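You operate a simulated robot arm through the tools that you are given. There is no shell and no other tool. Be economical: measure what you need, move in short steps, check, and stop when the job is done.

Carry out the task below with a simulated robot arm. There is one attempt and no reset: what you move stays moved.

TASK
Drain station 1's filter bowl, then close its air flowmeter and air valve.
Fine: shut the drain cock again; the flowmeter stays plugged in.

Only the result counts: the job must be done as asked and must still hold three seconds after the hand-in. Knocking over, shifting, dropping, spilling or breaking anything else fails it.

THE ROBOT
A 7-joint arm with a fingered hand, fixed in place. Base frame: the origin is at the foot of the arm, x ahead of it, y to its left, z up. Readings come in m, degrees, newtons and seconds.
With the tool pointing down near the work surface it reaches from about 0.3 to 0.82 m from the base axis. Its first joint turns from -115.0 to 115.0 degrees. Payload 5 kg.
The tool frame sits at the grasp point between the pads (the TCP): z along the fingers, y along the line on which they close. The tips reach 0.032 m beyond it. Largest opening 0.16 m; the body of the gripper starts 0.089 m behind the TCP. The gripper is a hand of 4 fingers: y runs from the thumb to the fingers, the wrist lies at [0, 0, -0.267] in the tool frame, and closing takes about 1.5 s.
Orientation is that of the tool frame in the base frame, as a unit quaternion [w, x, y, z]. With the fingers straight down and closing along the base's y, the tool's x points along the base's -x, its y along +y and its z along -z.

THE INTERFACE
- The arm moves only by the tool step_arm. Its argument "rows" is a list of rows, each a list of 3 entries, a list of its own where there are three numbers: the shift along the base's x, y, z in m, then the turn, a rotation vector about the base's x, y, z in rad, then the finger opening in m, from 0 to 0.16. In form: [[[tx, ty, tz], [wx, wy, wz], gripper], ...]. A call has 1 to 12 rows; each row is the pose to reach, as a shift and turn from the pose commanded when the call began. Rows are played at 5 a second. More than 0.05 m and 8.6 degrees between two rows, or a gripper value outside its range, and nothing of the call is played. Where a pose cannot be reached the arm comes as near as it can. A force on the tool above 50 N (or 10 N above the force at the start of the call, whichever is more), or a blocked arm, ends the call early, and 0.2 s more pass. The fingers move at their own pace (about 0.108 m/s each) and stop on an object; they squeeze with about 30 N. The grip force told is the motor's: it shows also when the fingers shut on nothing. Time passes only in rows, and 0.2 s behind the last, so rows that repeat a pose let the fingers close. The reply holds the time, the measured pose of the TCP, the force on the tool along the base axes, the opening and the grip force, in the units named above and with some noise, with the torque about the TCP (base axes, N m) and any sound that the robot's microphone picked up, and new pictures: "pictures" is both (left out), scene, wrist or none.
- Cameras (640 x 400 px; columns grow to the right, rows downward): "scene" is fixed at [0.2214, 0.6513, 1.7031]; the picture's right is [-0.86, -0.51, 0.00], its down [-0.50, 0.84, -0.20] and it looks along [0.10, -0.17, -0.98] (base axes); focal length 214 px, centre (320, 200). "wrist" rides on the gripper at [0.08, -0.004, -0.114] in the tool frame; the picture's right is [0.05, 1.00, 0.00], its down [-0.82, 0.04, -0.58] and it looks along [-0.58, 0.03, 0.82] (tool axes); focal length 265 px, centre (320, 200). There is no depth. A picture from a camera that has moved, and an enlarged one, comes with that camera's place and axes in the base frame and with its lens.
- raise_lower(by): slides the trunk up (or, below 0, down) by that many m; the arm rides with it, the base frame stays. It gives what a move gives, with no picture.
- set_grasp(shape): the hand has 4 fingers and takes this shape, open, in about a second: jaw (thumb against the fingers, like two jaws); tri (thumb and two fingers); tip (a fingertip pinch); poke (one finger out to press); point (the index stretched); flat (the hand flat); cup (the hand cupped); fist (a fist). The gripper value then closes the fingers along that shape, each until it touches; the sizes above hold for jaw. It gives what a move gives, with no picture.
- close_up(camera, box): a new picture of the part [left, top, right, bottom] of that camera's present view, enlarged. No time passes.
- job_done(): hands the job in; it is judged then, once.

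Go step by step. Nothing tells you positions but the pictures and the camera data: compare them with the known pose of the tool, close in by small moves and look again before you grip or let go. The budget is 120 turns and 200 pictures, counting those below and the enlarged ones. Unless the task says otherwise, let go and move clear before handing in, and close with one line.

The tools are called after "Request:" as name(argument=value, ...) on one line, values as JSON. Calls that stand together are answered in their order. step_arm: Moves the arm, as the interface text tells. Its arguments: {"type":"object","properties":{"rows":{"type":"array","items":{"type":"array"}},"pictures":{"type":"string","enum":["both","scene","wrist","none"]}},"required":["rows"]} The other tools are called the same way: raise_lower (by) slides the trunk up or down; set_grasp (shape) gives the hand a shape; close_up (camera, box) takes an enlarged picture of a part of a camera's view; job_done () hands the job in.

At the start:

```text
clock: 0.0
ee_pos: [0.0872, 0.4516, 1.4289]
tool_rot: [0.0, -0.001, 1.0, 0.001]
wrist_force: [0.5, 0.9, -0.7]
torque: [0.0, 0.0, 0.03]
width: 0.1598
gripper_force: 0.1
shape: jaw
trunk travel left (down, up): [-0.925, 0.065]
```

scene: 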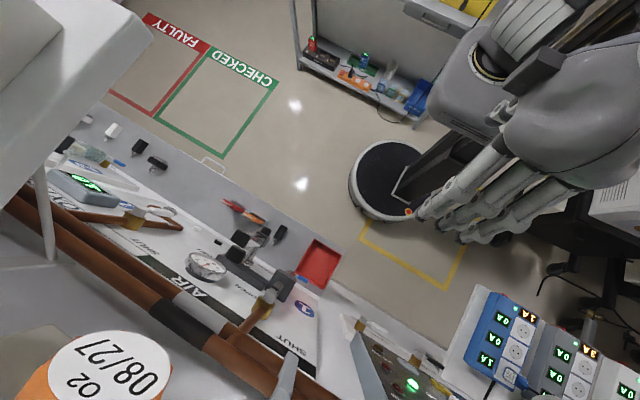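
wrist: 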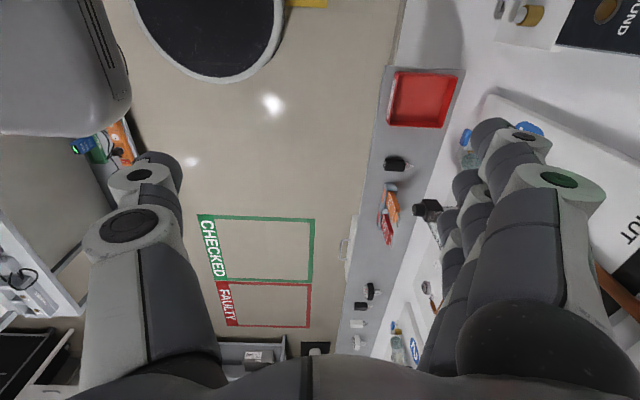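

I see a wall panel with an AIR pipe, gauge and a valve at station 1 in the scene camera. I'll enlarge the views to find the parts.

Request:
close_up(camera="scene", box=[160, 180, 360, 380])

Request:
close_up(camera="scene", box=[0, 100, 200, 300])

Request:
close_up(camera="wrist", box=[380, 0, 640, 360])

```text
2.00 times, centred on (260, 280) of scene
camera zoom: at [0.2214, 0.6513, 1.7031], right [-0.86, -0.51, 0.0], down [-0.5, 0.84, -0.2], along [0.1, -0.17, -0.98], focal length 429 px, centre (440, 40)
```

zoom: 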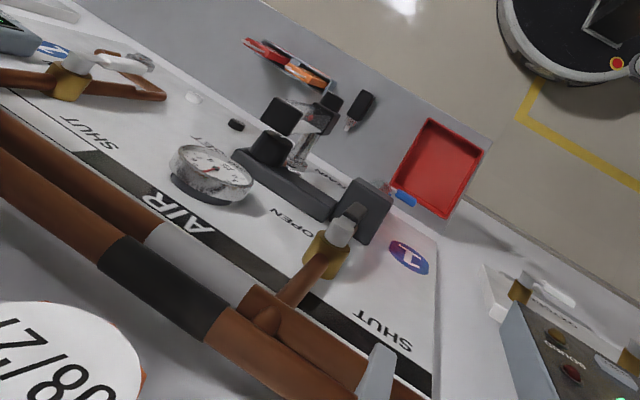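

```text
2.00 times, centred on (100, 200) of scene
camera zoom: at [0.2214, 0.6513, 1.7031], right [-0.86, -0.51, 0.0], down [-0.5, 0.84, -0.2], along [0.1, -0.17, -0.98], focal length 429 px, centre (760, 200)
```

zoom: 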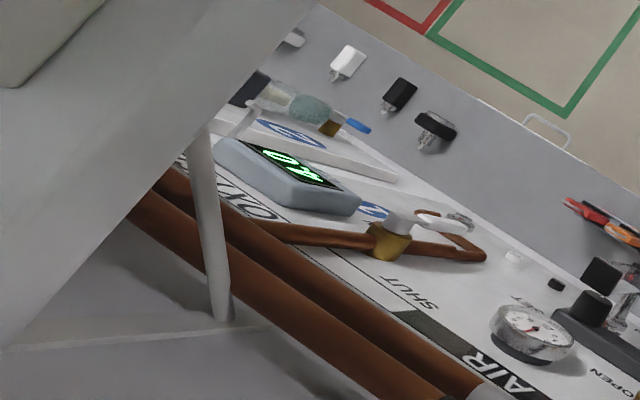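

```text
1.11 times, centred on (510, 180) of wrist
camera zoom: at [0.0091, 0.4481, 1.5426], right [-0.05, 1.0, 0.0], down [0.82, 0.04, 0.58], along [0.58, 0.03, -0.82], focal length 295 px, centre (109, 222)
```

zoom: 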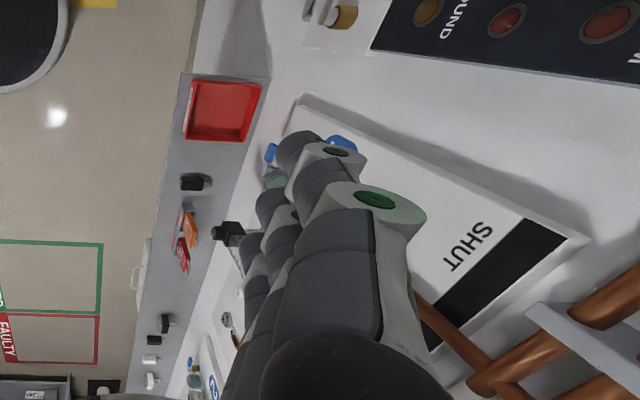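

Triangulating the two views puts the wall at about y≈0.81 facing the robot, with the ledge at z≈0.8 and station 1's parts at x≈0.15–0.4, z≈1.1–1.4. I'll turn the hand towards the wall with the wrist camera on top to get a front view.

Request:
step_arm(rows=[[[0.01, -0.01, 0], [0.0756, 0.0756, -0.0756], 0.16], [[0.02, -0.02, 0], [0.1512, 0.1512, -0.1512], 0.16], [[0.03, -0.03, 0], [0.2268, 0.2268, -0.2268], 0.16], [[0.04, -0.04, 0], [0.3024, 0.3024, -0.3024], 0.16], [[0.05, -0.04, 0], [0.378, 0.378, -0.378], 0.16], [[0.06, -0.04, 0], [0.4536, 0.4536, -0.4536], 0.16], [[0.07, -0.04, 0], [0.5292, 0.5292, -0.5292], 0.16], [[0.08, -0.04, 0], [0.6048, 0.6048, -0.6048], 0.16]], pictures="none")

Request:
step_arm(rows=[[[0.01, 0, 0], [0.0756, 0.0756, -0.0756], 0.16], [[0.02, 0, 0], [0.1512, 0.1512, -0.1512], 0.16], [[0.03, 0, 0], [0.2268, 0.2268, -0.2268], 0.16], [[0.04, 0, 0], [0.3024, 0.3024, -0.3024], 0.16], [[0.05, 0, 0], [0.378, 0.378, -0.378], 0.16], [[0.06, 0, 0], [0.4536, 0.4536, -0.4536], 0.16], [[0.07, 0, 0], [0.5292, 0.5292, -0.5292], 0.16], [[0.08, 0, 0], [0.6048, 0.6048, -0.6048], 0.16]])

```text
clock: 1.8
ee_pos: [0.1679, 0.4119, 1.4295]
tool_rot: [-0.289, 0.288, 0.866, 0.289]
wrist_force: [-0.6, 0.2, 0.4]
torque: [-0.03, 0.03, 0.01]
width: 0.1597
gripper_force: 0.1
shape: jaw
trunk travel left (down, up): [-0.925, 0.065]
```

```text
clock: 3.6
ee_pos: [0.2753, 0.4321, 1.4443]
tool_rot: [0.501, -0.5, -0.5, -0.499]
wrist_force: [0.1, -0.2, 1.2]
torque: [0.01, 0.0, -0.01]
width: 0.1598
gripper_force: 0.0
shape: jaw
out of reach, approached as far as the arm can: row 7, 8
trunk travel left (down, up): [-0.925, 0.065]
camera wrist: at [0.2719, 0.318, 1.5246], right [1.0, 0.0, 0.05], down [0.04, -0.58, -0.82], along [0.03, 0.82, -0.58], focal length 265 px, centre (320, 200)
```

scene: 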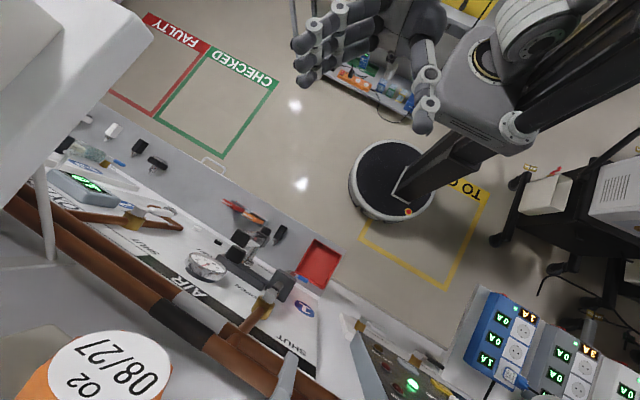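
wrist: 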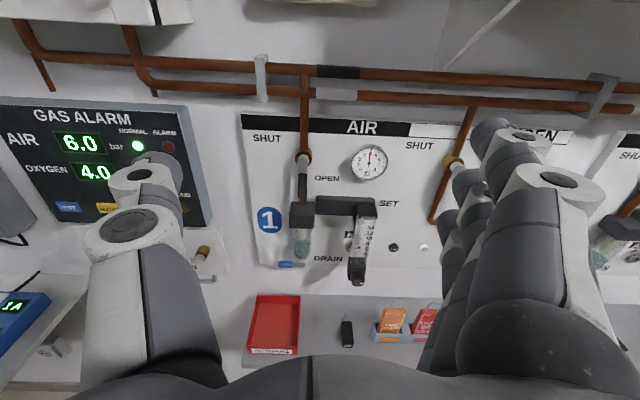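

I now have a good front view of station 1: the AIR valve above, the filter bowl with a blue drain cock, and the flowmeter to its right. I'll zoom in.

Request:
close_up(camera="wrist", box=[240, 110, 400, 210])

Request:
close_up(camera="wrist", box=[240, 190, 400, 290])

Request:
close_up(camera="scene", box=[190, 220, 330, 340])

```text
4.00 times, centred on (320, 160) of wrist
camera zoom: at [0.2719, 0.318, 1.5246], right [1.0, 0.0, 0.05], down [0.04, -0.58, -0.82], along [0.03, 0.82, -0.58], focal length 1062 px, centre (320, 360)
```

zoom: 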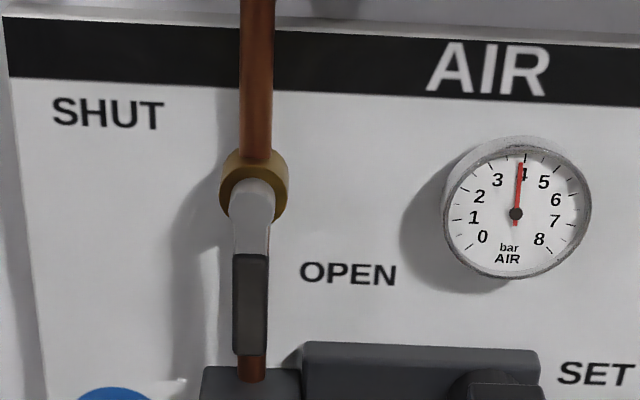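

```text
4.00 times, centred on (320, 240) of wrist
camera zoom: at [0.2719, 0.318, 1.5246], right [1.0, 0.0, 0.05], down [0.04, -0.58, -0.82], along [0.03, 0.82, -0.58], focal length 1062 px, centre (320, 40)
```

zoom: 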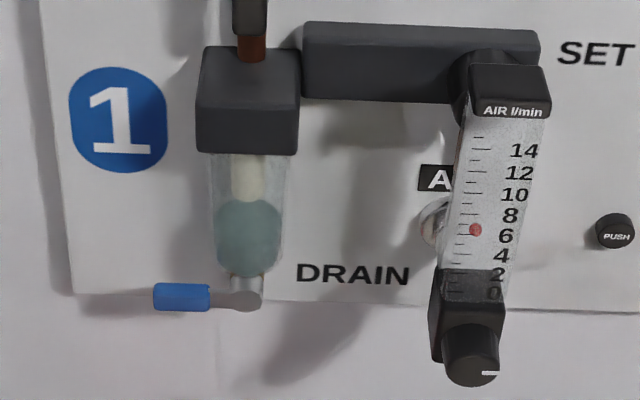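

```text
3.33 times, centred on (260, 280) of scene
camera zoom: at [0.2214, 0.6513, 1.7031], right [-0.86, -0.51, 0.0], down [-0.5, 0.84, -0.2], along [0.1, -0.17, -0.98], focal length 715 px, centre (520, -67)
```

zoom: 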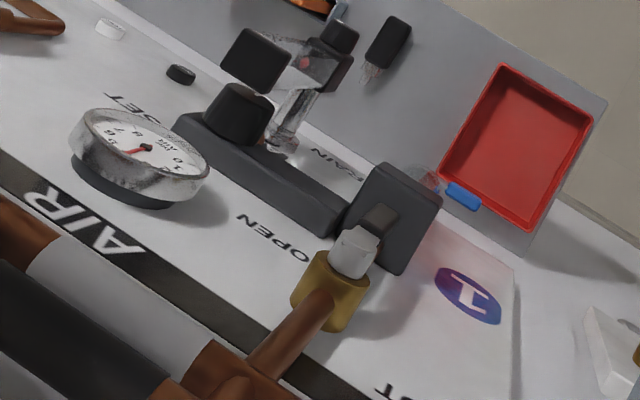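

The drain stub is near (0.252, 0.772, 1.0), with its handle pointing left. The red tray's right edge is only at x≈0.25, so I'll check the tray, its label and its surroundings.

Request:
close_up(camera="wrist", box=[220, 270, 380, 370])

Request:
close_up(camera="scene", box=[250, 210, 350, 300])

Request:
close_up(camera="wrist", box=[360, 110, 640, 300])

```text
4.00 times, centred on (300, 320) of wrist
camera zoom: at [0.2719, 0.318, 1.5246], right [1.0, 0.0, 0.05], down [0.04, -0.58, -0.82], along [0.03, 0.82, -0.58], focal length 1062 px, centre (400, -280)
```

zoom: 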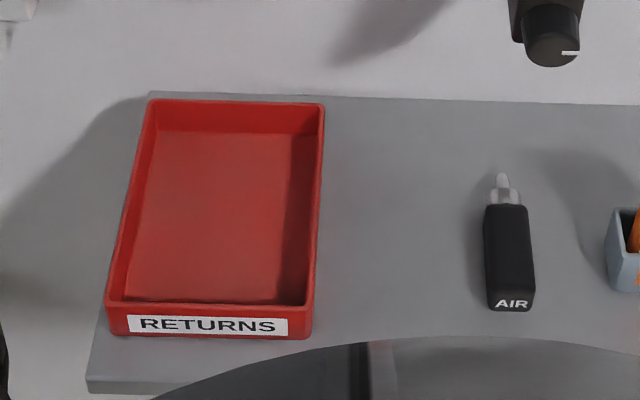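

```text
4.44 times, centred on (300, 255) of scene
camera zoom: at [0.2214, 0.6513, 1.7031], right [-0.86, -0.51, 0.0], down [-0.5, 0.84, -0.2], along [0.1, -0.17, -0.98], focal length 953 px, centre (409, -44)
```

zoom: 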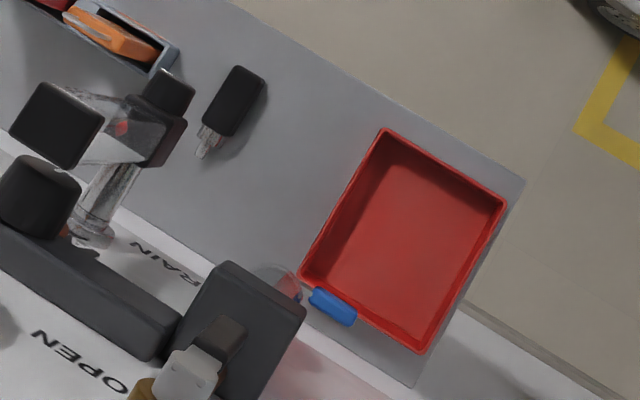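

```text
2.11 times, centred on (500, 205) of wrist
camera zoom: at [0.2719, 0.318, 1.5246], right [1.0, 0.0, 0.05], down [0.04, -0.58, -0.82], along [0.03, 0.82, -0.58], focal length 559 px, centre (-59, 190)
```

zoom: 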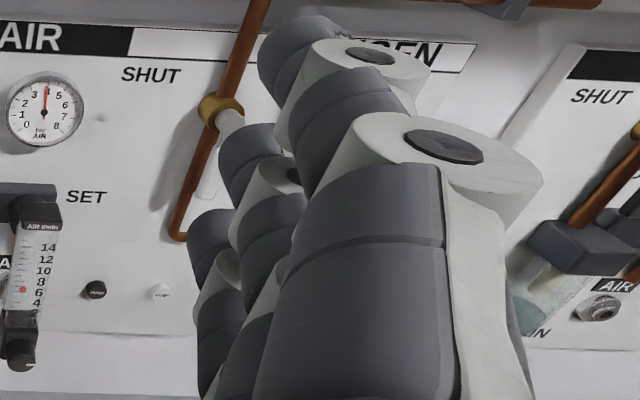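

The RETURNS tray isn't part of this job, so I'll leave it. I'll lower the trunk to look closely at the drain cock and flowmeter knob.

Request:
raise_lower(by=-0.33)

Request:
step_arm(rows=[[[0, 0, 0], [0, 0, 0], 0.16]], pictures="wrist")

Request:
close_up(camera="wrist", box=[220, 40, 420, 190])

```text
clock: 6.8
ee_pos: [0.2749, 0.4309, 1.1126]
tool_rot: [-0.5, 0.5, 0.5, 0.499]
wrist_force: [-0.2, 0.5, 0.2]
torque: [0.01, 0.04, 0.01]
width: 0.1598
gripper_force: 0.0
shape: jaw
trunk travel left (down, up): [-0.595, 0.395]
```

```text
clock: 7.2
ee_pos: [0.2735, 0.4314, 1.1141]
tool_rot: [-0.5, 0.501, 0.5, 0.5]
wrist_force: [0.6, 0.7, 0.4]
torque: [-0.01, 0.02, -0.01]
width: 0.1598
gripper_force: 0.0
shape: jaw
trunk travel left (down, up): [-0.595, 0.395]
camera wrist: at [0.2712, 0.3175, 1.1949], right [1.0, 0.0, 0.05], down [0.04, -0.58, -0.81], along [0.03, 0.82, -0.58], focal length 265 px, centre (320, 200)
```

wrist: 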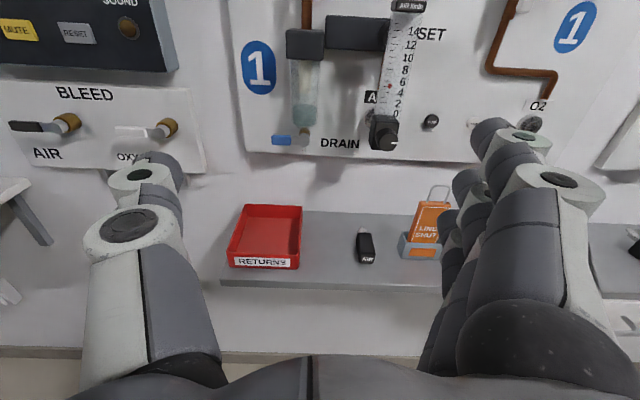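

```text
2.67 times, centred on (320, 115) of wrist
camera zoom: at [0.2712, 0.3175, 1.1949], right [1.0, 0.0, 0.05], down [0.04, -0.58, -0.81], along [0.03, 0.82, -0.58], focal length 708 px, centre (320, 427)
```

zoom: 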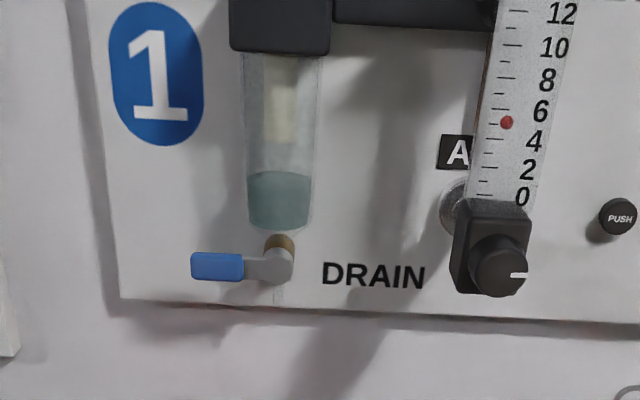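

The drain lever pivots on a y-axis hub at about (0.256, 0.77, 1.00), with the blue handle pointing left (shut). I'll switch to the poke shape and see where the finger sits.

Request:
set_grasp(shape="poke")

Request:
step_arm(rows=[[[0, 0, 0], [0, 0, 0], 0.16], [[0, 0, 0], [0, 0, 0], 0.16]], pictures="both")

```text
clock: 8.2
ee_pos: [0.2746, 0.4319, 1.1145]
tool_rot: [-0.5, 0.5, 0.5, 0.499]
wrist_force: [0.3, -0.2, -0.9]
torque: [0.0, -0.02, -0.02]
width: 0.0
gripper_force: 0.1
shape: poke
trunk travel left (down, up): [-0.595, 0.395]
```

```text
clock: 8.8
ee_pos: [0.2739, 0.4315, 1.1141]
tool_rot: [-0.5, 0.501, 0.501, 0.499]
wrist_force: [0.4, 0.4, -0.3]
torque: [0.01, -0.03, -0.01]
width: 0.0
gripper_force: 0.0
shape: poke
trunk travel left (down, up): [-0.595, 0.395]
camera wrist: at [0.2712, 0.3175, 1.1948], right [1.0, 0.0, 0.05], down [0.04, -0.58, -0.81], along [0.03, 0.82, -0.58], focal length 265 px, centre (320, 200)
```

scene: 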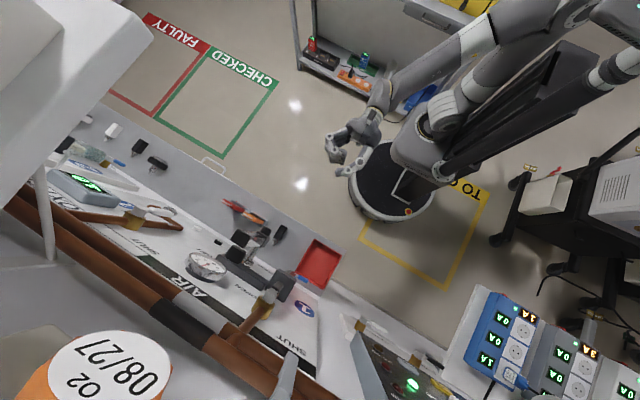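
wrist: 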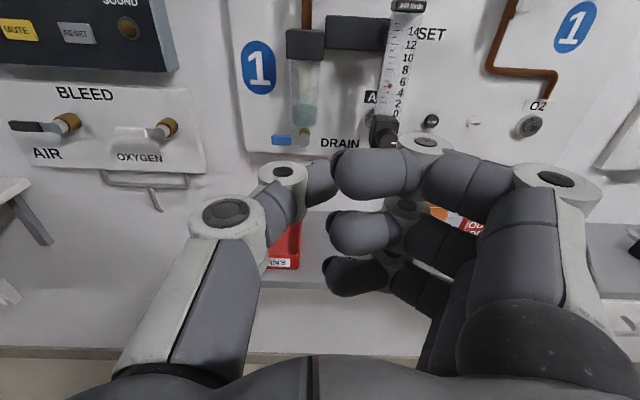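

The fingers are curled and no finger is clearly out yet. I'll wait and look again.

Request:
step_arm(rows=[[[0, 0, 0], [0, 0, 0], 0.0], [[0, 0, 0], [0, 0, 0], 0.0], [[0, 0, 0], [0, 0, 0], 0.0], [[0, 0, 0], [0, 0, 0], 0.0], [[0, 0, 0], [0, 0, 0], 0.0], [[0, 0, 0], [0, 0, 0], 0.0]], pictures="wrist")

Request:
close_up(camera="scene", box=[300, 80, 420, 200])

```text
clock: 10.2
ee_pos: [0.2752, 0.4329, 1.1142]
tool_rot: [-0.5, 0.5, 0.501, 0.499]
wrist_force: [-0.1, 0.0, 0.2]
torque: [0.0, 0.0, -0.01]
width: 0.0002
gripper_force: 30.2
shape: jaw
trunk travel left (down, up): [-0.595, 0.395]
camera wrist: at [0.2712, 0.3175, 1.1948], right [1.0, 0.0, 0.05], down [0.04, -0.58, -0.81], along [0.03, 0.82, -0.58], focal length 265 px, centre (320, 200)
```

wrist: 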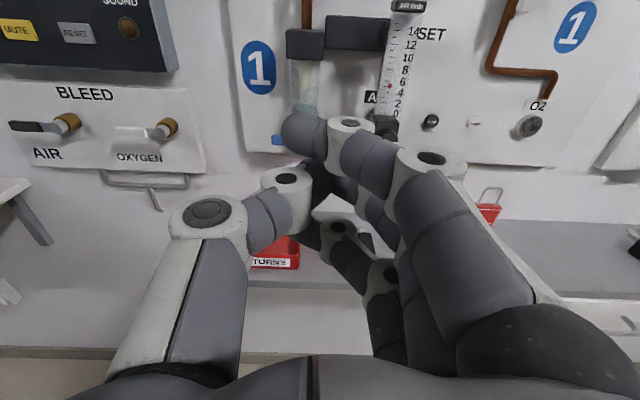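

```text
3.33 times, centred on (360, 140) of scene
camera zoom: at [0.2214, 0.6513, 1.7031], right [-0.86, -0.51, 0.0], down [-0.5, 0.84, -0.2], along [0.1, -0.17, -0.98], focal length 715 px, centre (187, 400)
```

zoom: 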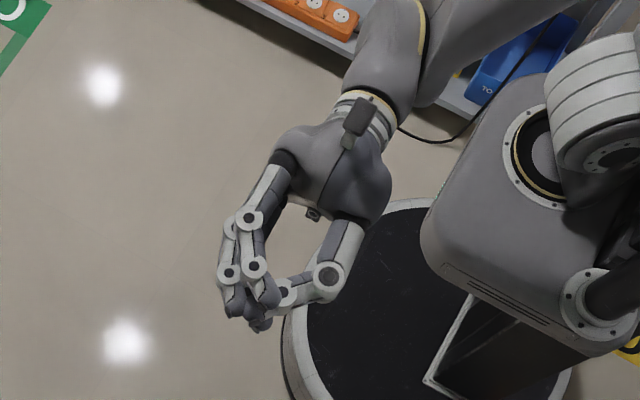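

Sending a width put the hand back into jaw. I'll try the "point" and "tip" shapes and look at each.

Request:
set_grasp(shape="point")

Request:
close_up(camera="wrist", box=[0, 0, 640, 400])

Request:
close_up(camera="scene", box=[300, 80, 420, 200])

Request:
set_grasp(shape="tip")

Request:
close_up(camera="wrist", box=[0, 0, 640, 400])

Request:
close_up(camera="scene", box=[300, 80, 420, 200])

```text
clock: 11.1
ee_pos: [0.2741, 0.4313, 1.1139]
tool_rot: [-0.501, 0.5, 0.502, 0.498]
wrist_force: [0.0, 0.6, -0.4]
torque: [-0.03, -0.05, 0.01]
width: 0.1524
gripper_force: 0.1
shape: point
trunk travel left (down, up): [-0.595, 0.395]
```

```text
1.00 times, centred on (320, 200) of wrist (not enlarged: the box is as wide or as high as the picture)
camera zoom: at [0.2712, 0.3175, 1.1948], right [1.0, 0.0, 0.05], down [0.04, -0.58, -0.81], along [0.03, 0.82, -0.58], focal length 265 px, centre (320, 200)
```

zoom: 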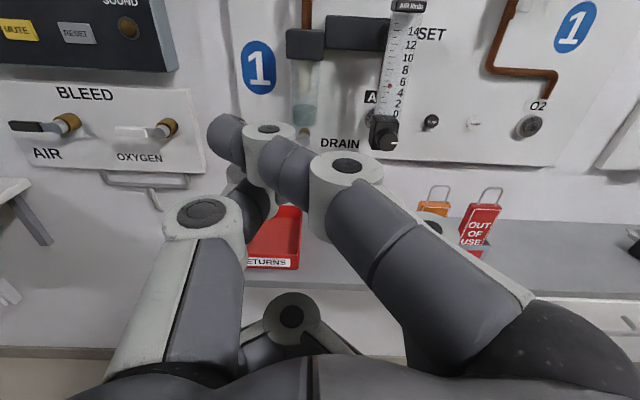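

```text
3.33 times, centred on (360, 140) of scene
camera zoom: at [0.2214, 0.6513, 1.7031], right [-0.86, -0.51, 0.0], down [-0.5, 0.84, -0.2], along [0.1, -0.17, -0.98], focal length 715 px, centre (187, 400)
```

zoom: 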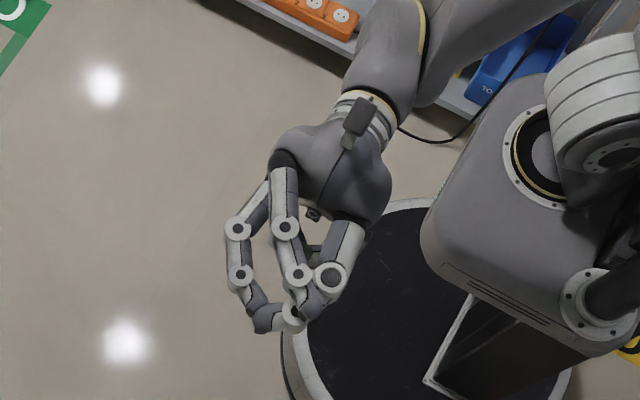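

```text
clock: 11.9
ee_pos: [0.275, 0.4321, 1.1141]
tool_rot: [-0.5, 0.5, 0.501, 0.499]
wrist_force: [1.4, -1.1, -0.1]
torque: [0.01, 0.02, 0.0]
width: 0.16
gripper_force: 0.0
shape: tip
trunk travel left (down, up): [-0.595, 0.395]
```

```text
1.00 times, centred on (320, 200) of wrist (not enlarged: the box is as wide or as high as the picture)
camera zoom: at [0.2712, 0.3175, 1.1948], right [1.0, 0.0, 0.05], down [0.04, -0.58, -0.81], along [0.03, 0.82, -0.58], focal length 265 px, centre (320, 200)
```

zoom: 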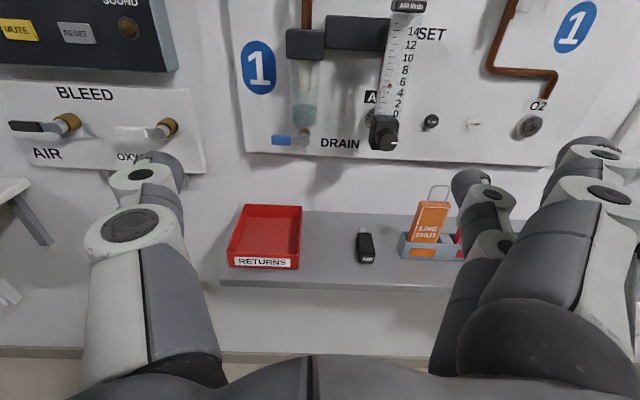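

```text
3.33 times, centred on (360, 140) of scene
camera zoom: at [0.2214, 0.6513, 1.7031], right [-0.86, -0.51, 0.0], down [-0.5, 0.84, -0.2], along [0.1, -0.17, -0.98], focal length 715 px, centre (187, 400)
```

zoom: 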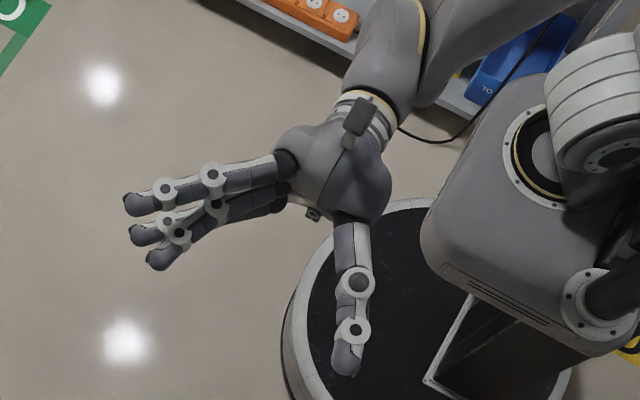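

The tip shape opens like a wide pinch. I'll close it partway to see the pinch geometry.

Request:
step_arm(rows=[[[0, 0, 0], [0, 0, 0], 0.04], [[0, 0, 0], [0, 0, 0], 0.04], [[0, 0, 0], [0, 0, 0], 0.04], [[0, 0, 0], [0, 0, 0], 0.04], [[0, 0, 0], [0, 0, 0], 0.04], [[0, 0, 0], [0, 0, 0], 0.04], [[0, 0, 0], [0, 0, 0], 0.04]], pictures="wrist")

Request:
close_up(camera="scene", box=[300, 80, 420, 200])

```text
clock: 13.6
ee_pos: [0.2743, 0.4318, 1.1129]
tool_rot: [-0.5, 0.5, 0.501, 0.499]
wrist_force: [-0.6, -0.7, 0.4]
torque: [0.01, -0.02, -0.01]
width: 0.0406
gripper_force: 0.1
shape: tip
trunk travel left (down, up): [-0.595, 0.395]
camera wrist: at [0.2712, 0.3175, 1.1948], right [1.0, 0.0, 0.05], down [0.04, -0.58, -0.81], along [0.03, 0.82, -0.58], focal length 265 px, centre (320, 200)
```

wrist: 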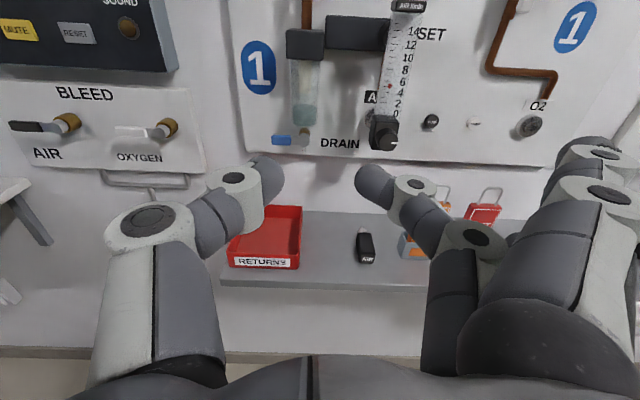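

```text
3.33 times, centred on (360, 140) of scene
camera zoom: at [0.2214, 0.6513, 1.7031], right [-0.86, -0.51, 0.0], down [-0.5, 0.84, -0.2], along [0.1, -0.17, -0.98], focal length 715 px, centre (187, 400)
```

zoom: 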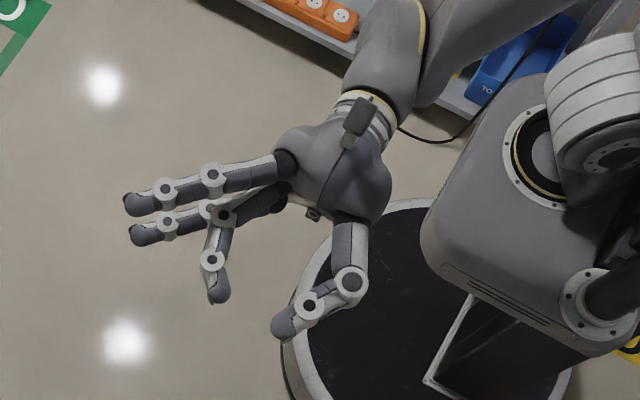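

Tip leaves two fingers splayed out sideways, which is awkward beside the flowmeter. I'll try "point" again and give it time to settle.

Request:
set_grasp(shape="point")

Request:
step_arm(rows=[[[0, 0, 0], [0, 0, 0], 0.16], [[0, 0, 0], [0, 0, 0], 0.16], [[0, 0, 0], [0, 0, 0], 0.16], [[0, 0, 0], [0, 0, 0], 0.16], [[0, 0, 0], [0, 0, 0], 0.16], [[0, 0, 0], [0, 0, 0], 0.16], [[0, 0, 0], [0, 0, 0], 0.16], [[0, 0, 0], [0, 0, 0], 0.16]], pictures="wrist")

Request:
close_up(camera="scene", box=[300, 80, 420, 200])

```text
clock: 14.4
ee_pos: [0.2734, 0.4306, 1.1142]
tool_rot: [-0.5, 0.5, 0.501, 0.499]
wrist_force: [0.0, -0.2, -0.5]
torque: [0.0, 0.0, -0.01]
width: 0.0001
gripper_force: 0.0
shape: point
trunk travel left (down, up): [-0.595, 0.395]
```

```text
clock: 16.2
ee_pos: [0.275, 0.4321, 1.1143]
tool_rot: [-0.499, 0.501, 0.5, 0.499]
wrist_force: [0.6, -0.1, 0.0]
torque: [-0.01, -0.02, -0.03]
width: 0.0
gripper_force: 0.0
shape: point
trunk travel left (down, up): [-0.595, 0.395]
camera wrist: at [0.2712, 0.3175, 1.1948], right [1.0, 0.0, 0.05], down [0.04, -0.58, -0.81], along [0.03, 0.82, -0.58], focal length 265 px, centre (320, 200)
```

wrist: 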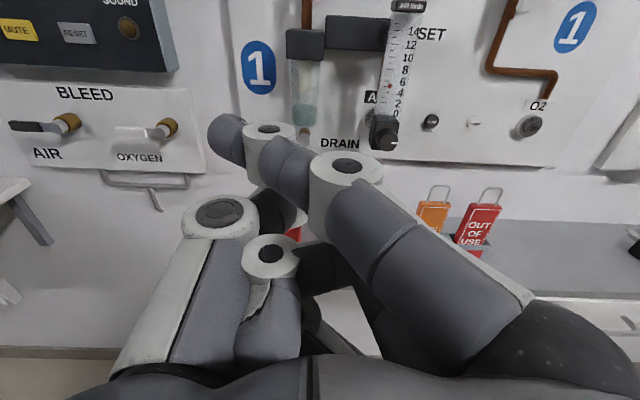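

```text
3.33 times, centred on (360, 140) of scene
camera zoom: at [0.2214, 0.6513, 1.7031], right [-0.86, -0.51, 0.0], down [-0.5, 0.84, -0.2], along [0.1, -0.17, -0.98], focal length 715 px, centre (187, 400)
```

zoom: 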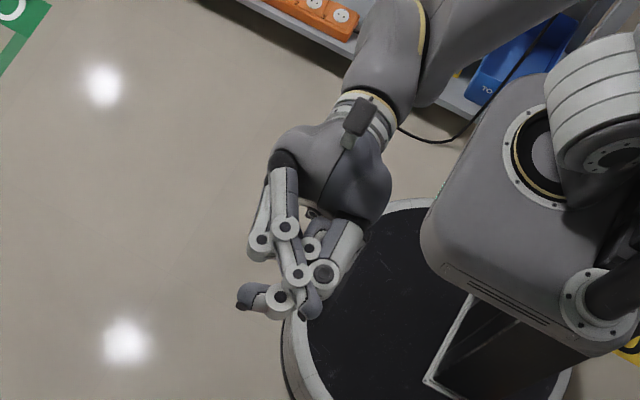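

The point shape's thumb sticks out beside the index, so a closed jaw makes a more compact pusher. I'll close the jaw and move to the left of and above the blue handle, stopping short of the board.

Request:
set_grasp(shape="jaw")

Request:
step_arm(rows=[[[-0.01, 0.03, 0], [0, 0, 0], 0.0], [[-0.02, 0.06, 0], [0, 0, 0], 0.0], [[-0.03, 0.09, 0], [0, 0, 0], 0.0], [[-0.04, 0.12, 0], [0, 0, 0], 0.0], [[-0.05, 0.15, 0], [0, 0, 0], 0.0], [[-0.06, 0.18, 0], [0, 0, 0], 0.0], [[-0.07, 0.21, 0], [0, 0, 0], 0.0], [[-0.07, 0.21, 0], [0, 0, 0], 0.0]], pictures="both")

Request:
close_up(camera="scene", box=[240, 180, 380, 300])

```text
clock: 17.1
ee_pos: [0.2746, 0.4329, 1.1133]
tool_rot: [-0.5, 0.501, 0.5, 0.499]
wrist_force: [-0.2, 0.2, -0.1]
torque: [-0.01, 0.01, -0.01]
width: 0.1595
gripper_force: 0.0
shape: jaw
trunk travel left (down, up): [-0.595, 0.395]
```

```text
clock: 18.9
ee_pos: [0.2033, 0.6424, 1.1137]
tool_rot: [-0.501, 0.499, 0.502, 0.498]
wrist_force: [-0.1, -0.8, -0.4]
torque: [0.02, 0.03, 0.01]
width: 0.0
gripper_force: 29.8
shape: jaw
trunk travel left (down, up): [-0.595, 0.395]
camera wrist: at [0.1997, 0.5282, 1.1942], right [1.0, 0.0, 0.05], down [0.04, -0.58, -0.81], along [0.03, 0.82, -0.58], focal length 265 px, centre (320, 200)
```

scene: 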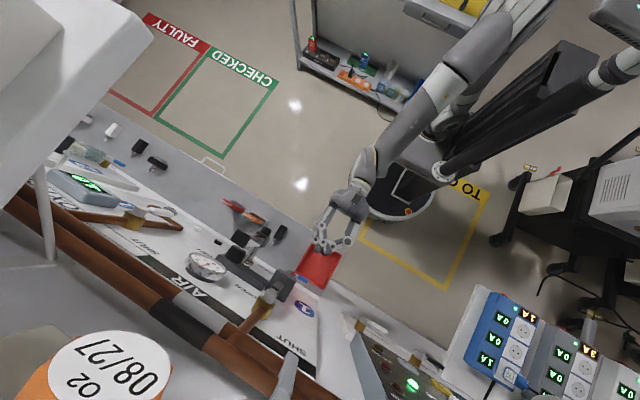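
wrist: 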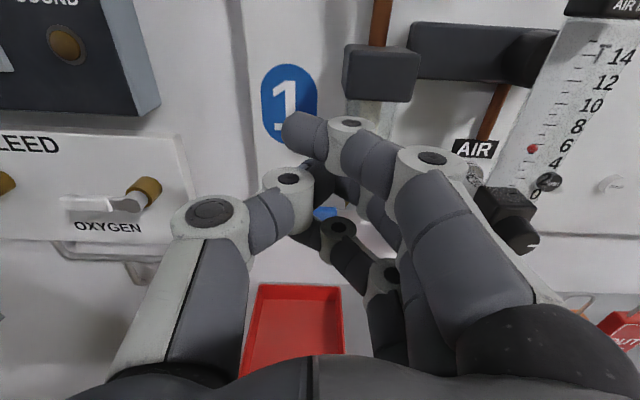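

```text
3.33 times, centred on (310, 240) of scene
camera zoom: at [0.2214, 0.6513, 1.7031], right [-0.86, -0.51, 0.0], down [-0.5, 0.84, -0.2], along [0.1, -0.17, -0.98], focal length 715 px, centre (353, 67)
```

zoom: 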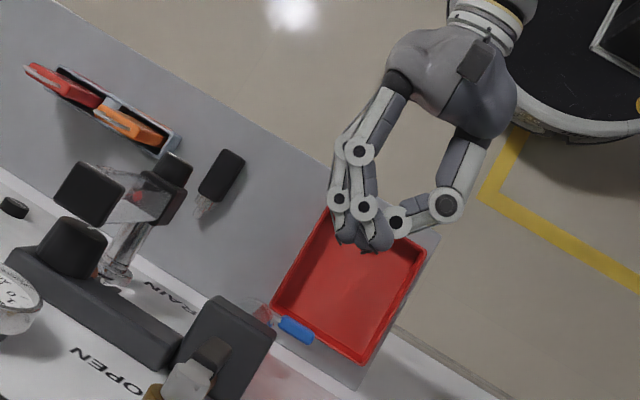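

I'll move in over the outer end of the handle with TCP at x≈0.188, y≈0.752, still about 5 cm above it, then check from the scene camera.

Request:
step_arm(rows=[[[-0.015, 0.03, 0], [0, 0, 0], 0.0], [[-0.015, 0.06, 0], [0, 0, 0], 0.0], [[-0.015, 0.09, 0], [0, 0, 0], 0.0], [[-0.015, 0.108, 0], [0, 0, 0], 0.0]], pictures="wrist")

Request:
close_up(camera="scene", box=[260, 220, 360, 320])

```text
clock: 19.9
ee_pos: [0.1888, 0.751, 1.1136]
tool_rot: [-0.5, 0.5, 0.501, 0.499]
wrist_force: [-0.2, 0.5, -0.1]
torque: [-0.02, 0.02, 0.01]
width: 0.0
gripper_force: 30.1
shape: jaw
trunk travel left (down, up): [-0.595, 0.395]
camera wrist: at [0.1859, 0.6367, 1.1938], right [1.0, 0.0, 0.05], down [0.04, -0.58, -0.81], along [0.03, 0.82, -0.58], focal length 265 px, centre (320, 200)
```

wrist: 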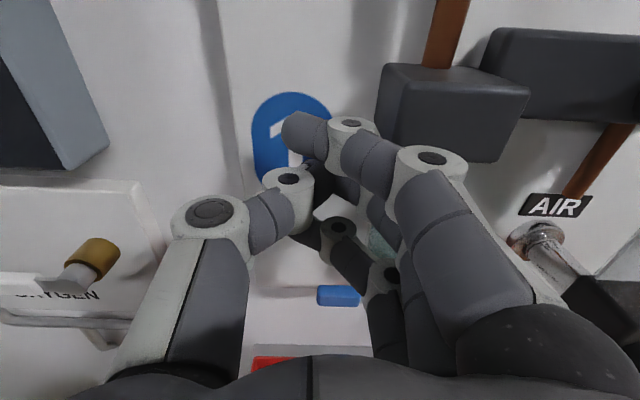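

```text
4.00 times, centred on (310, 270) of scene
camera zoom: at [0.2214, 0.6513, 1.7031], right [-0.86, -0.51, 0.0], down [-0.5, 0.84, -0.2], along [0.1, -0.17, -0.98], focal length 858 px, centre (360, -80)
```

zoom: 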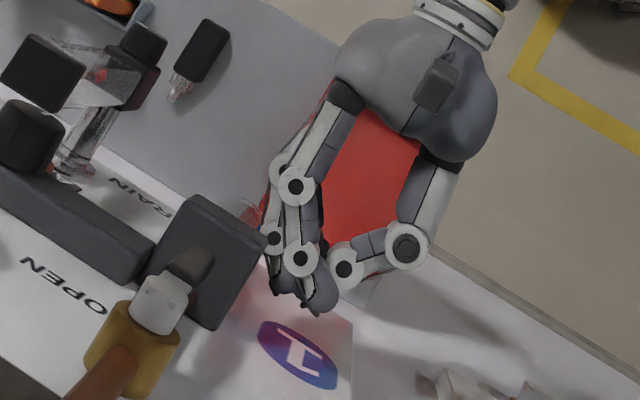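

The fingertips are around (0.20, 0.779) and the blue handle is right below them. I'll descend in small steps and watch the force.

Request:
step_arm(rows=[[[-0.006, 0, -0.01], [0, 0, 0], 0.0], [[-0.006, 0, -0.02], [0, 0, 0], 0.0], [[-0.006, 0, -0.03], [0, 0, 0], 0.0], [[-0.006, 0, -0.04], [0, 0, 0], 0.0], [[-0.006, 0, -0.05], [0, 0, 0], 0.0], [[-0.006, 0, -0.06], [0, 0, 0], 0.0]], pictures="wrist")

Request:
close_up(camera="scene", box=[260, 220, 360, 320])

```text
clock: 21.4
ee_pos: [0.1825, 0.7505, 1.0544]
tool_rot: [-0.5, 0.5, 0.501, 0.499]
wrist_force: [0.0, 0.0, 0.9]
torque: [0.0, -0.01, 0.02]
width: 0.0
gripper_force: 30.6
shape: jaw
trunk travel left (down, up): [-0.595, 0.395]
camera wrist: at [0.1799, 0.6357, 1.1353], right [1.0, 0.0, 0.05], down [0.04, -0.58, -0.81], along [0.03, 0.82, -0.58], focal length 265 px, centre (320, 200)
```

wrist: 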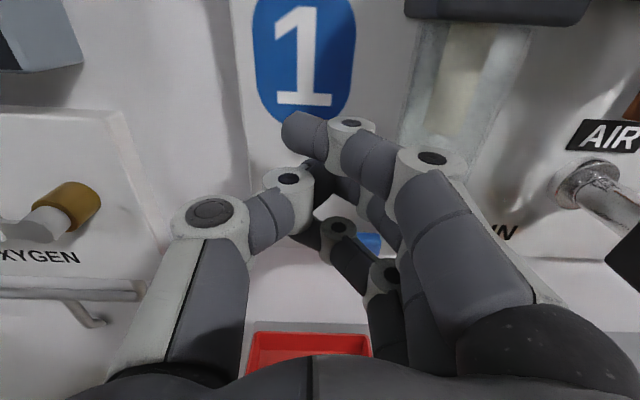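

```text
4.00 times, centred on (310, 270) of scene
camera zoom: at [0.2214, 0.6513, 1.7031], right [-0.86, -0.51, 0.0], down [-0.5, 0.84, -0.2], along [0.1, -0.17, -0.98], focal length 858 px, centre (360, -80)
```

zoom: 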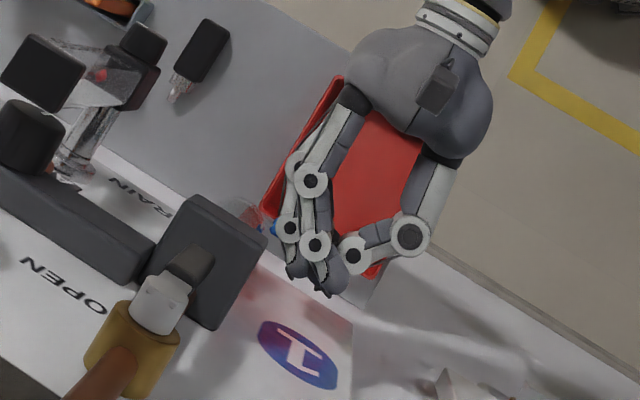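

No contact yet, and the handle is still visible just below and behind the fingers. I'll continue down in small steps.

Request:
step_arm(rows=[[[0.004, 0, -0.006], [0, 0, 0], 0.0], [[0.006, 0, -0.012], [0, 0, 0], 0.0], [[0.006, 0, -0.018], [0, 0, 0], 0.0], [[0.006, 0, -0.024], [0, 0, 0], 0.0], [[0.006, 0, -0.03], [0, 0, 0], 0.0]], pictures="wrist")

Request:
close_up(camera="wrist", box=[280, 150, 480, 275])

```text
clock: 22.6
ee_pos: [0.1896, 0.75, 1.0237]
tool_rot: [-0.501, 0.499, 0.502, 0.498]
wrist_force: [-0.2, -1.5, -0.2]
torque: [-0.06, 0.01, 0.01]
width: 0.0
gripper_force: 29.7
shape: jaw
trunk travel left (down, up): [-0.595, 0.395]
camera wrist: at [0.1862, 0.6357, 1.1048], right [1.0, 0.0, 0.05], down [0.04, -0.58, -0.81], along [0.03, 0.82, -0.58], focal length 265 px, centre (320, 200)
```

wrist: 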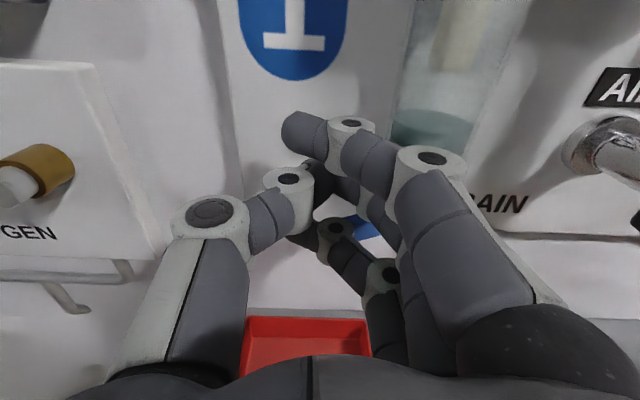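

```text
3.20 times, centred on (380, 212) of wrist
camera zoom: at [0.1862, 0.6357, 1.1048], right [1.0, 0.0, 0.05], down [0.04, -0.58, -0.81], along [0.03, 0.82, -0.58], focal length 849 px, centre (128, 160)
```

zoom: 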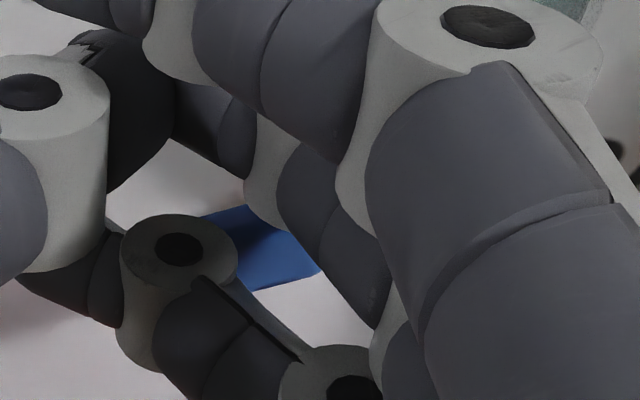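

The handle has started to tilt and the force is low. I'll follow the arc down and then right to bring it vertical.

Request:
step_arm(rows=[[[0.0, 0, -0.008], [0, 0, 0], 0.0], [[0.0, 0, -0.016], [0, 0, 0], 0.0], [[0.001, 0, -0.024], [0, 0, 0], 0.0], [[0.003, 0, -0.032], [0, 0, 0], 0.0], [[0.006, 0, -0.038], [0, 0, 0], 0.0], [[0.01, 0, -0.044], [0, 0, 0], 0.0], [[0.014, 0, -0.049], [0, 0, 0], 0.0]], pictures="wrist")

Request:
close_up(camera="wrist", box=[280, 100, 480, 275])

Request:
close_up(camera="scene", box=[260, 220, 360, 320])

```text
clock: 24.1
ee_pos: [0.2014, 0.7499, 0.9759]
tool_rot: [-0.5, 0.5, 0.502, 0.498]
wrist_force: [-4.5, -4.5, 0.5]
torque: [-0.02, -0.06, -0.09]
width: 0.0003
gripper_force: 30.0
shape: jaw
trunk travel left (down, up): [-0.595, 0.395]
camera wrist: at [0.1993, 0.6358, 1.056], right [1.0, 0.0, 0.05], down [0.04, -0.58, -0.81], along [0.03, 0.82, -0.58], focal length 265 px, centre (320, 200)
```

wrist: 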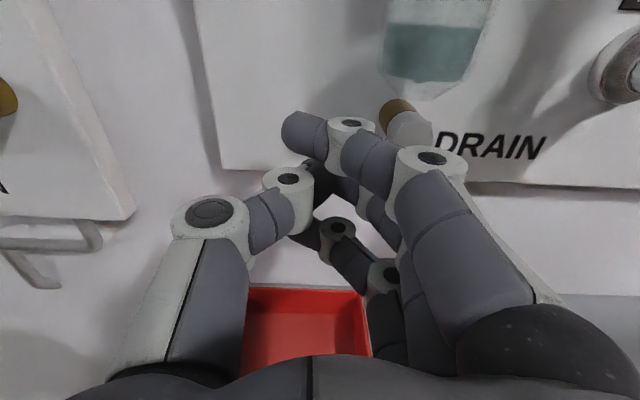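

```text
2.29 times, centred on (380, 188) of wrist
camera zoom: at [0.1993, 0.6358, 1.056], right [1.0, 0.0, 0.05], down [0.04, -0.58, -0.81], along [0.03, 0.82, -0.58], focal length 607 px, centre (183, 229)
```

zoom: 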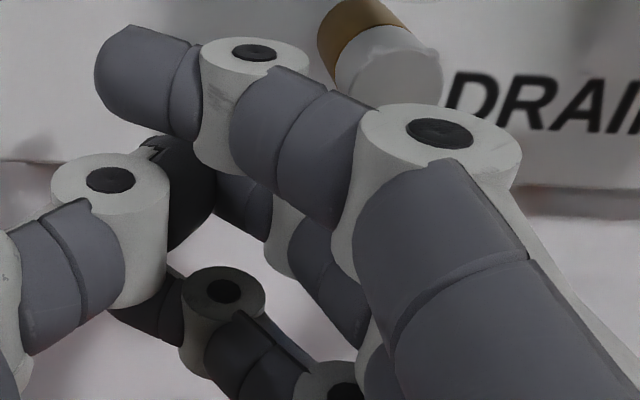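

```text
4.00 times, centred on (310, 270) of scene
camera zoom: at [0.2214, 0.6513, 1.7031], right [-0.86, -0.51, 0.0], down [-0.5, 0.84, -0.2], along [0.1, -0.17, -0.98], focal length 858 px, centre (360, -80)
```

zoom: 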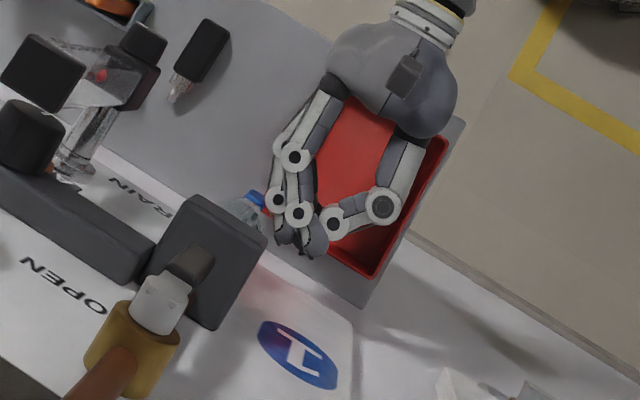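

The lever is mostly down and now touching the left side of the fingers (about 4.5 N in x). I'll push further right to finish the turn.

Request:
step_arm(rows=[[[0.005, 0, -0.003], [0, 0, 0], 0.0], [[0.01, 0, -0.006], [0, 0, 0], 0.0], [[0.015, 0, -0.008], [0, 0, 0], 0.0], [[0.02, 0, -0.008], [0, 0, 0], 0.0]], pictures="wrist")

Request:
close_up(camera="wrist", box=[280, 0, 480, 175])

Request:
close_up(camera="scene", box=[270, 240, 350, 290])

```text
clock: 25.1
ee_pos: [0.2146, 0.7494, 0.9691]
tool_rot: [-0.501, 0.497, 0.502, 0.5]
wrist_force: [-35.7, -19.3, 6.2]
torque: [0.08, -0.18, 0.08]
width: 0.0
gripper_force: 29.9
shape: jaw
trunk travel left (down, up): [-0.595, 0.395]
camera wrist: at [0.2123, 0.634, 1.0502], right [1.0, 0.01, 0.05], down [0.05, -0.58, -0.82], along [0.02, 0.82, -0.58], focal length 265 px, centre (320, 200)
```

wrist: 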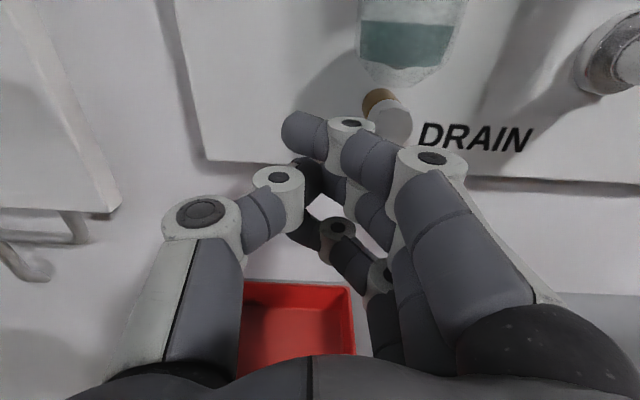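

```text
2.29 times, centred on (380, 88) of wrist
camera zoom: at [0.2123, 0.634, 1.0502], right [1.0, 0.01, 0.05], down [0.05, -0.58, -0.82], along [0.02, 0.82, -0.58], focal length 607 px, centre (183, 457)
```

zoom: 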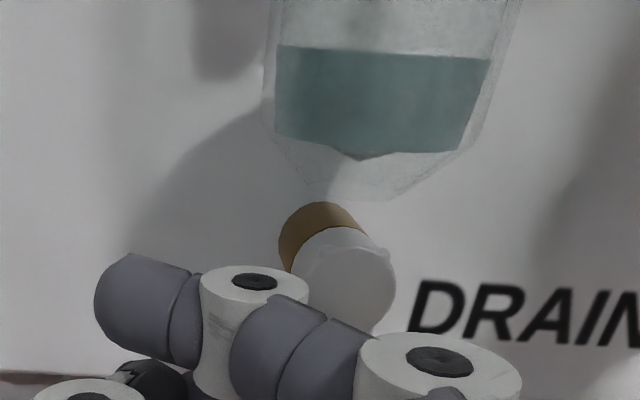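

```text
8.00 times, centred on (310, 265) of scene
camera zoom: at [0.2214, 0.6513, 1.7031], right [-0.86, -0.51, 0.0], down [-0.5, 0.84, -0.2], along [0.1, -0.17, -0.98], focal length 1716 px, centre (400, -320)
```

zoom: 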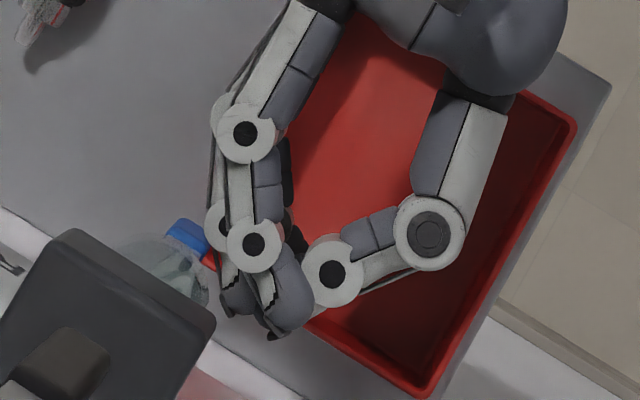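

The lever hit its stop (35 N), and the water seems to be dropping. I'll back off and check the lever and water level.

Request:
step_arm(rows=[[[-0.01, 0, 0], [0, 0, 0], 0.0], [[-0.03, -0.02, 0.0], [0, 0, 0], 0.0], [[-0.05, -0.06, 0.0], [0, 0, 0], 0.0], [[-0.05, -0.1, 0.02], [0, 0, 0], 0.0], [[-0.05, -0.14, 0.05], [0, 0, 0], 0.0], [[-0.05, -0.18, 0.08], [0, 0, 0], 0.0]], pictures="wrist")

Request:
close_up(camera="wrist", box=[320, 0, 520, 175])

```text
clock: 26.6
ee_pos: [0.1728, 0.5694, 1.0478]
tool_rot: [-0.5, 0.5, 0.501, 0.499]
wrist_force: [0.7, -0.7, -0.4]
torque: [0.03, -0.01, 0.0]
width: 0.0
gripper_force: 30.1
shape: jaw
trunk travel left (down, up): [-0.595, 0.395]
camera wrist: at [0.1703, 0.4552, 1.1282], right [1.0, 0.0, 0.05], down [0.04, -0.58, -0.81], along [0.03, 0.82, -0.58], focal length 265 px, centre (320, 200)
```

wrist: 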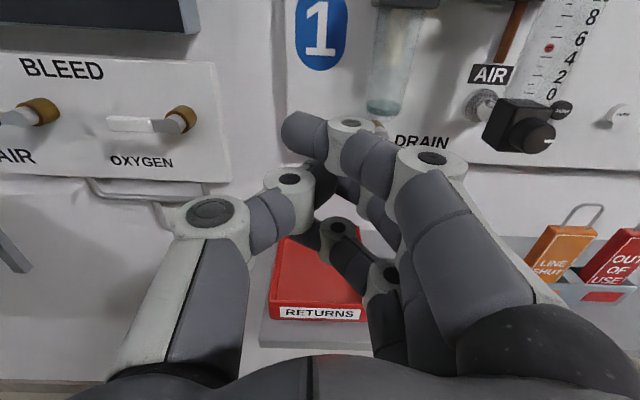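

```text
2.29 times, centred on (420, 88) of wrist
camera zoom: at [0.1703, 0.4552, 1.1282], right [1.0, 0.0, 0.05], down [0.04, -0.58, -0.81], along [0.03, 0.82, -0.58], focal length 607 px, centre (91, 457)
```

zoom: 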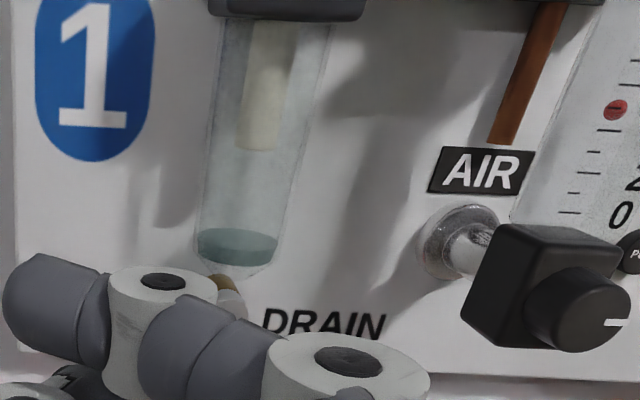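

The bowl is draining well. While it empties I'll move round, low and to the right of the lever, ready to push it shut.

Request:
step_arm(rows=[[[0.03, 0, -0.03], [0, 0, 0], 0.0], [[0.06, 0, -0.06], [0, 0, 0], 0.0], [[0.09, 0.0, -0.09], [0, 0, 0], 0.0], [[0.12, 0.0, -0.11], [0, 0, 0], 0.0], [[0.13, 0.03, -0.125], [0, 0, 0], 0.0], [[0.13, 0.06, -0.125], [0, 0, 0], 0.0]], pictures="wrist")

Request:
close_up(camera="scene", box=[260, 220, 340, 280])

```text
clock: 27.9
ee_pos: [0.3032, 0.6292, 0.9219]
tool_rot: [-0.5, 0.5, 0.501, 0.499]
wrist_force: [0.4, 1.0, -0.3]
torque: [0.04, -0.02, 0.02]
width: 0.0001
gripper_force: 30.0
shape: jaw
trunk travel left (down, up): [-0.595, 0.395]
camera wrist: at [0.3007, 0.5153, 1.0023], right [1.0, 0.0, 0.05], down [0.04, -0.58, -0.81], along [0.03, 0.82, -0.58], focal length 265 px, centre (320, 200)
```

wrist: 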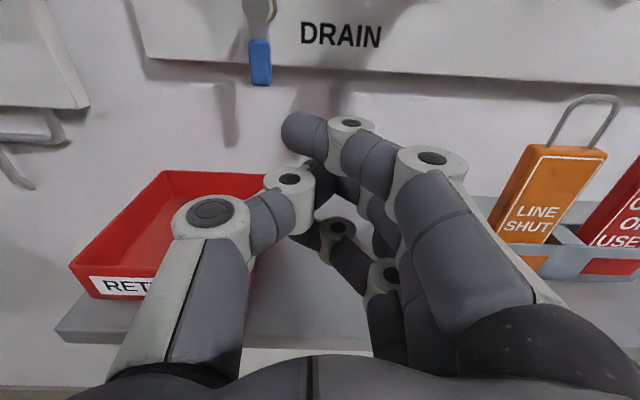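

```text
6.67 times, centred on (300, 250) of scene
camera zoom: at [0.2214, 0.6513, 1.7031], right [-0.86, -0.51, 0.0], down [-0.5, 0.84, -0.2], along [0.1, -0.17, -0.98], focal length 1430 px, centre (453, -133)
```

zoom: 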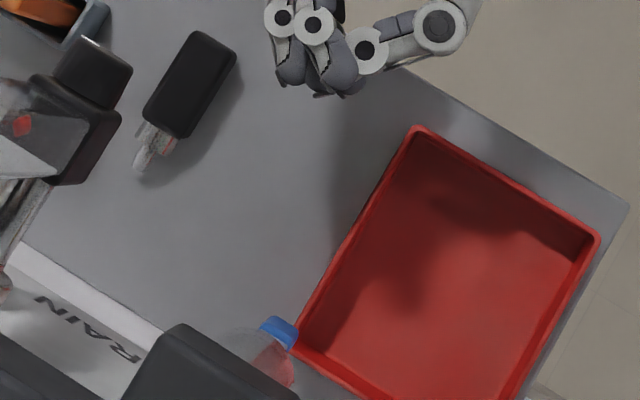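

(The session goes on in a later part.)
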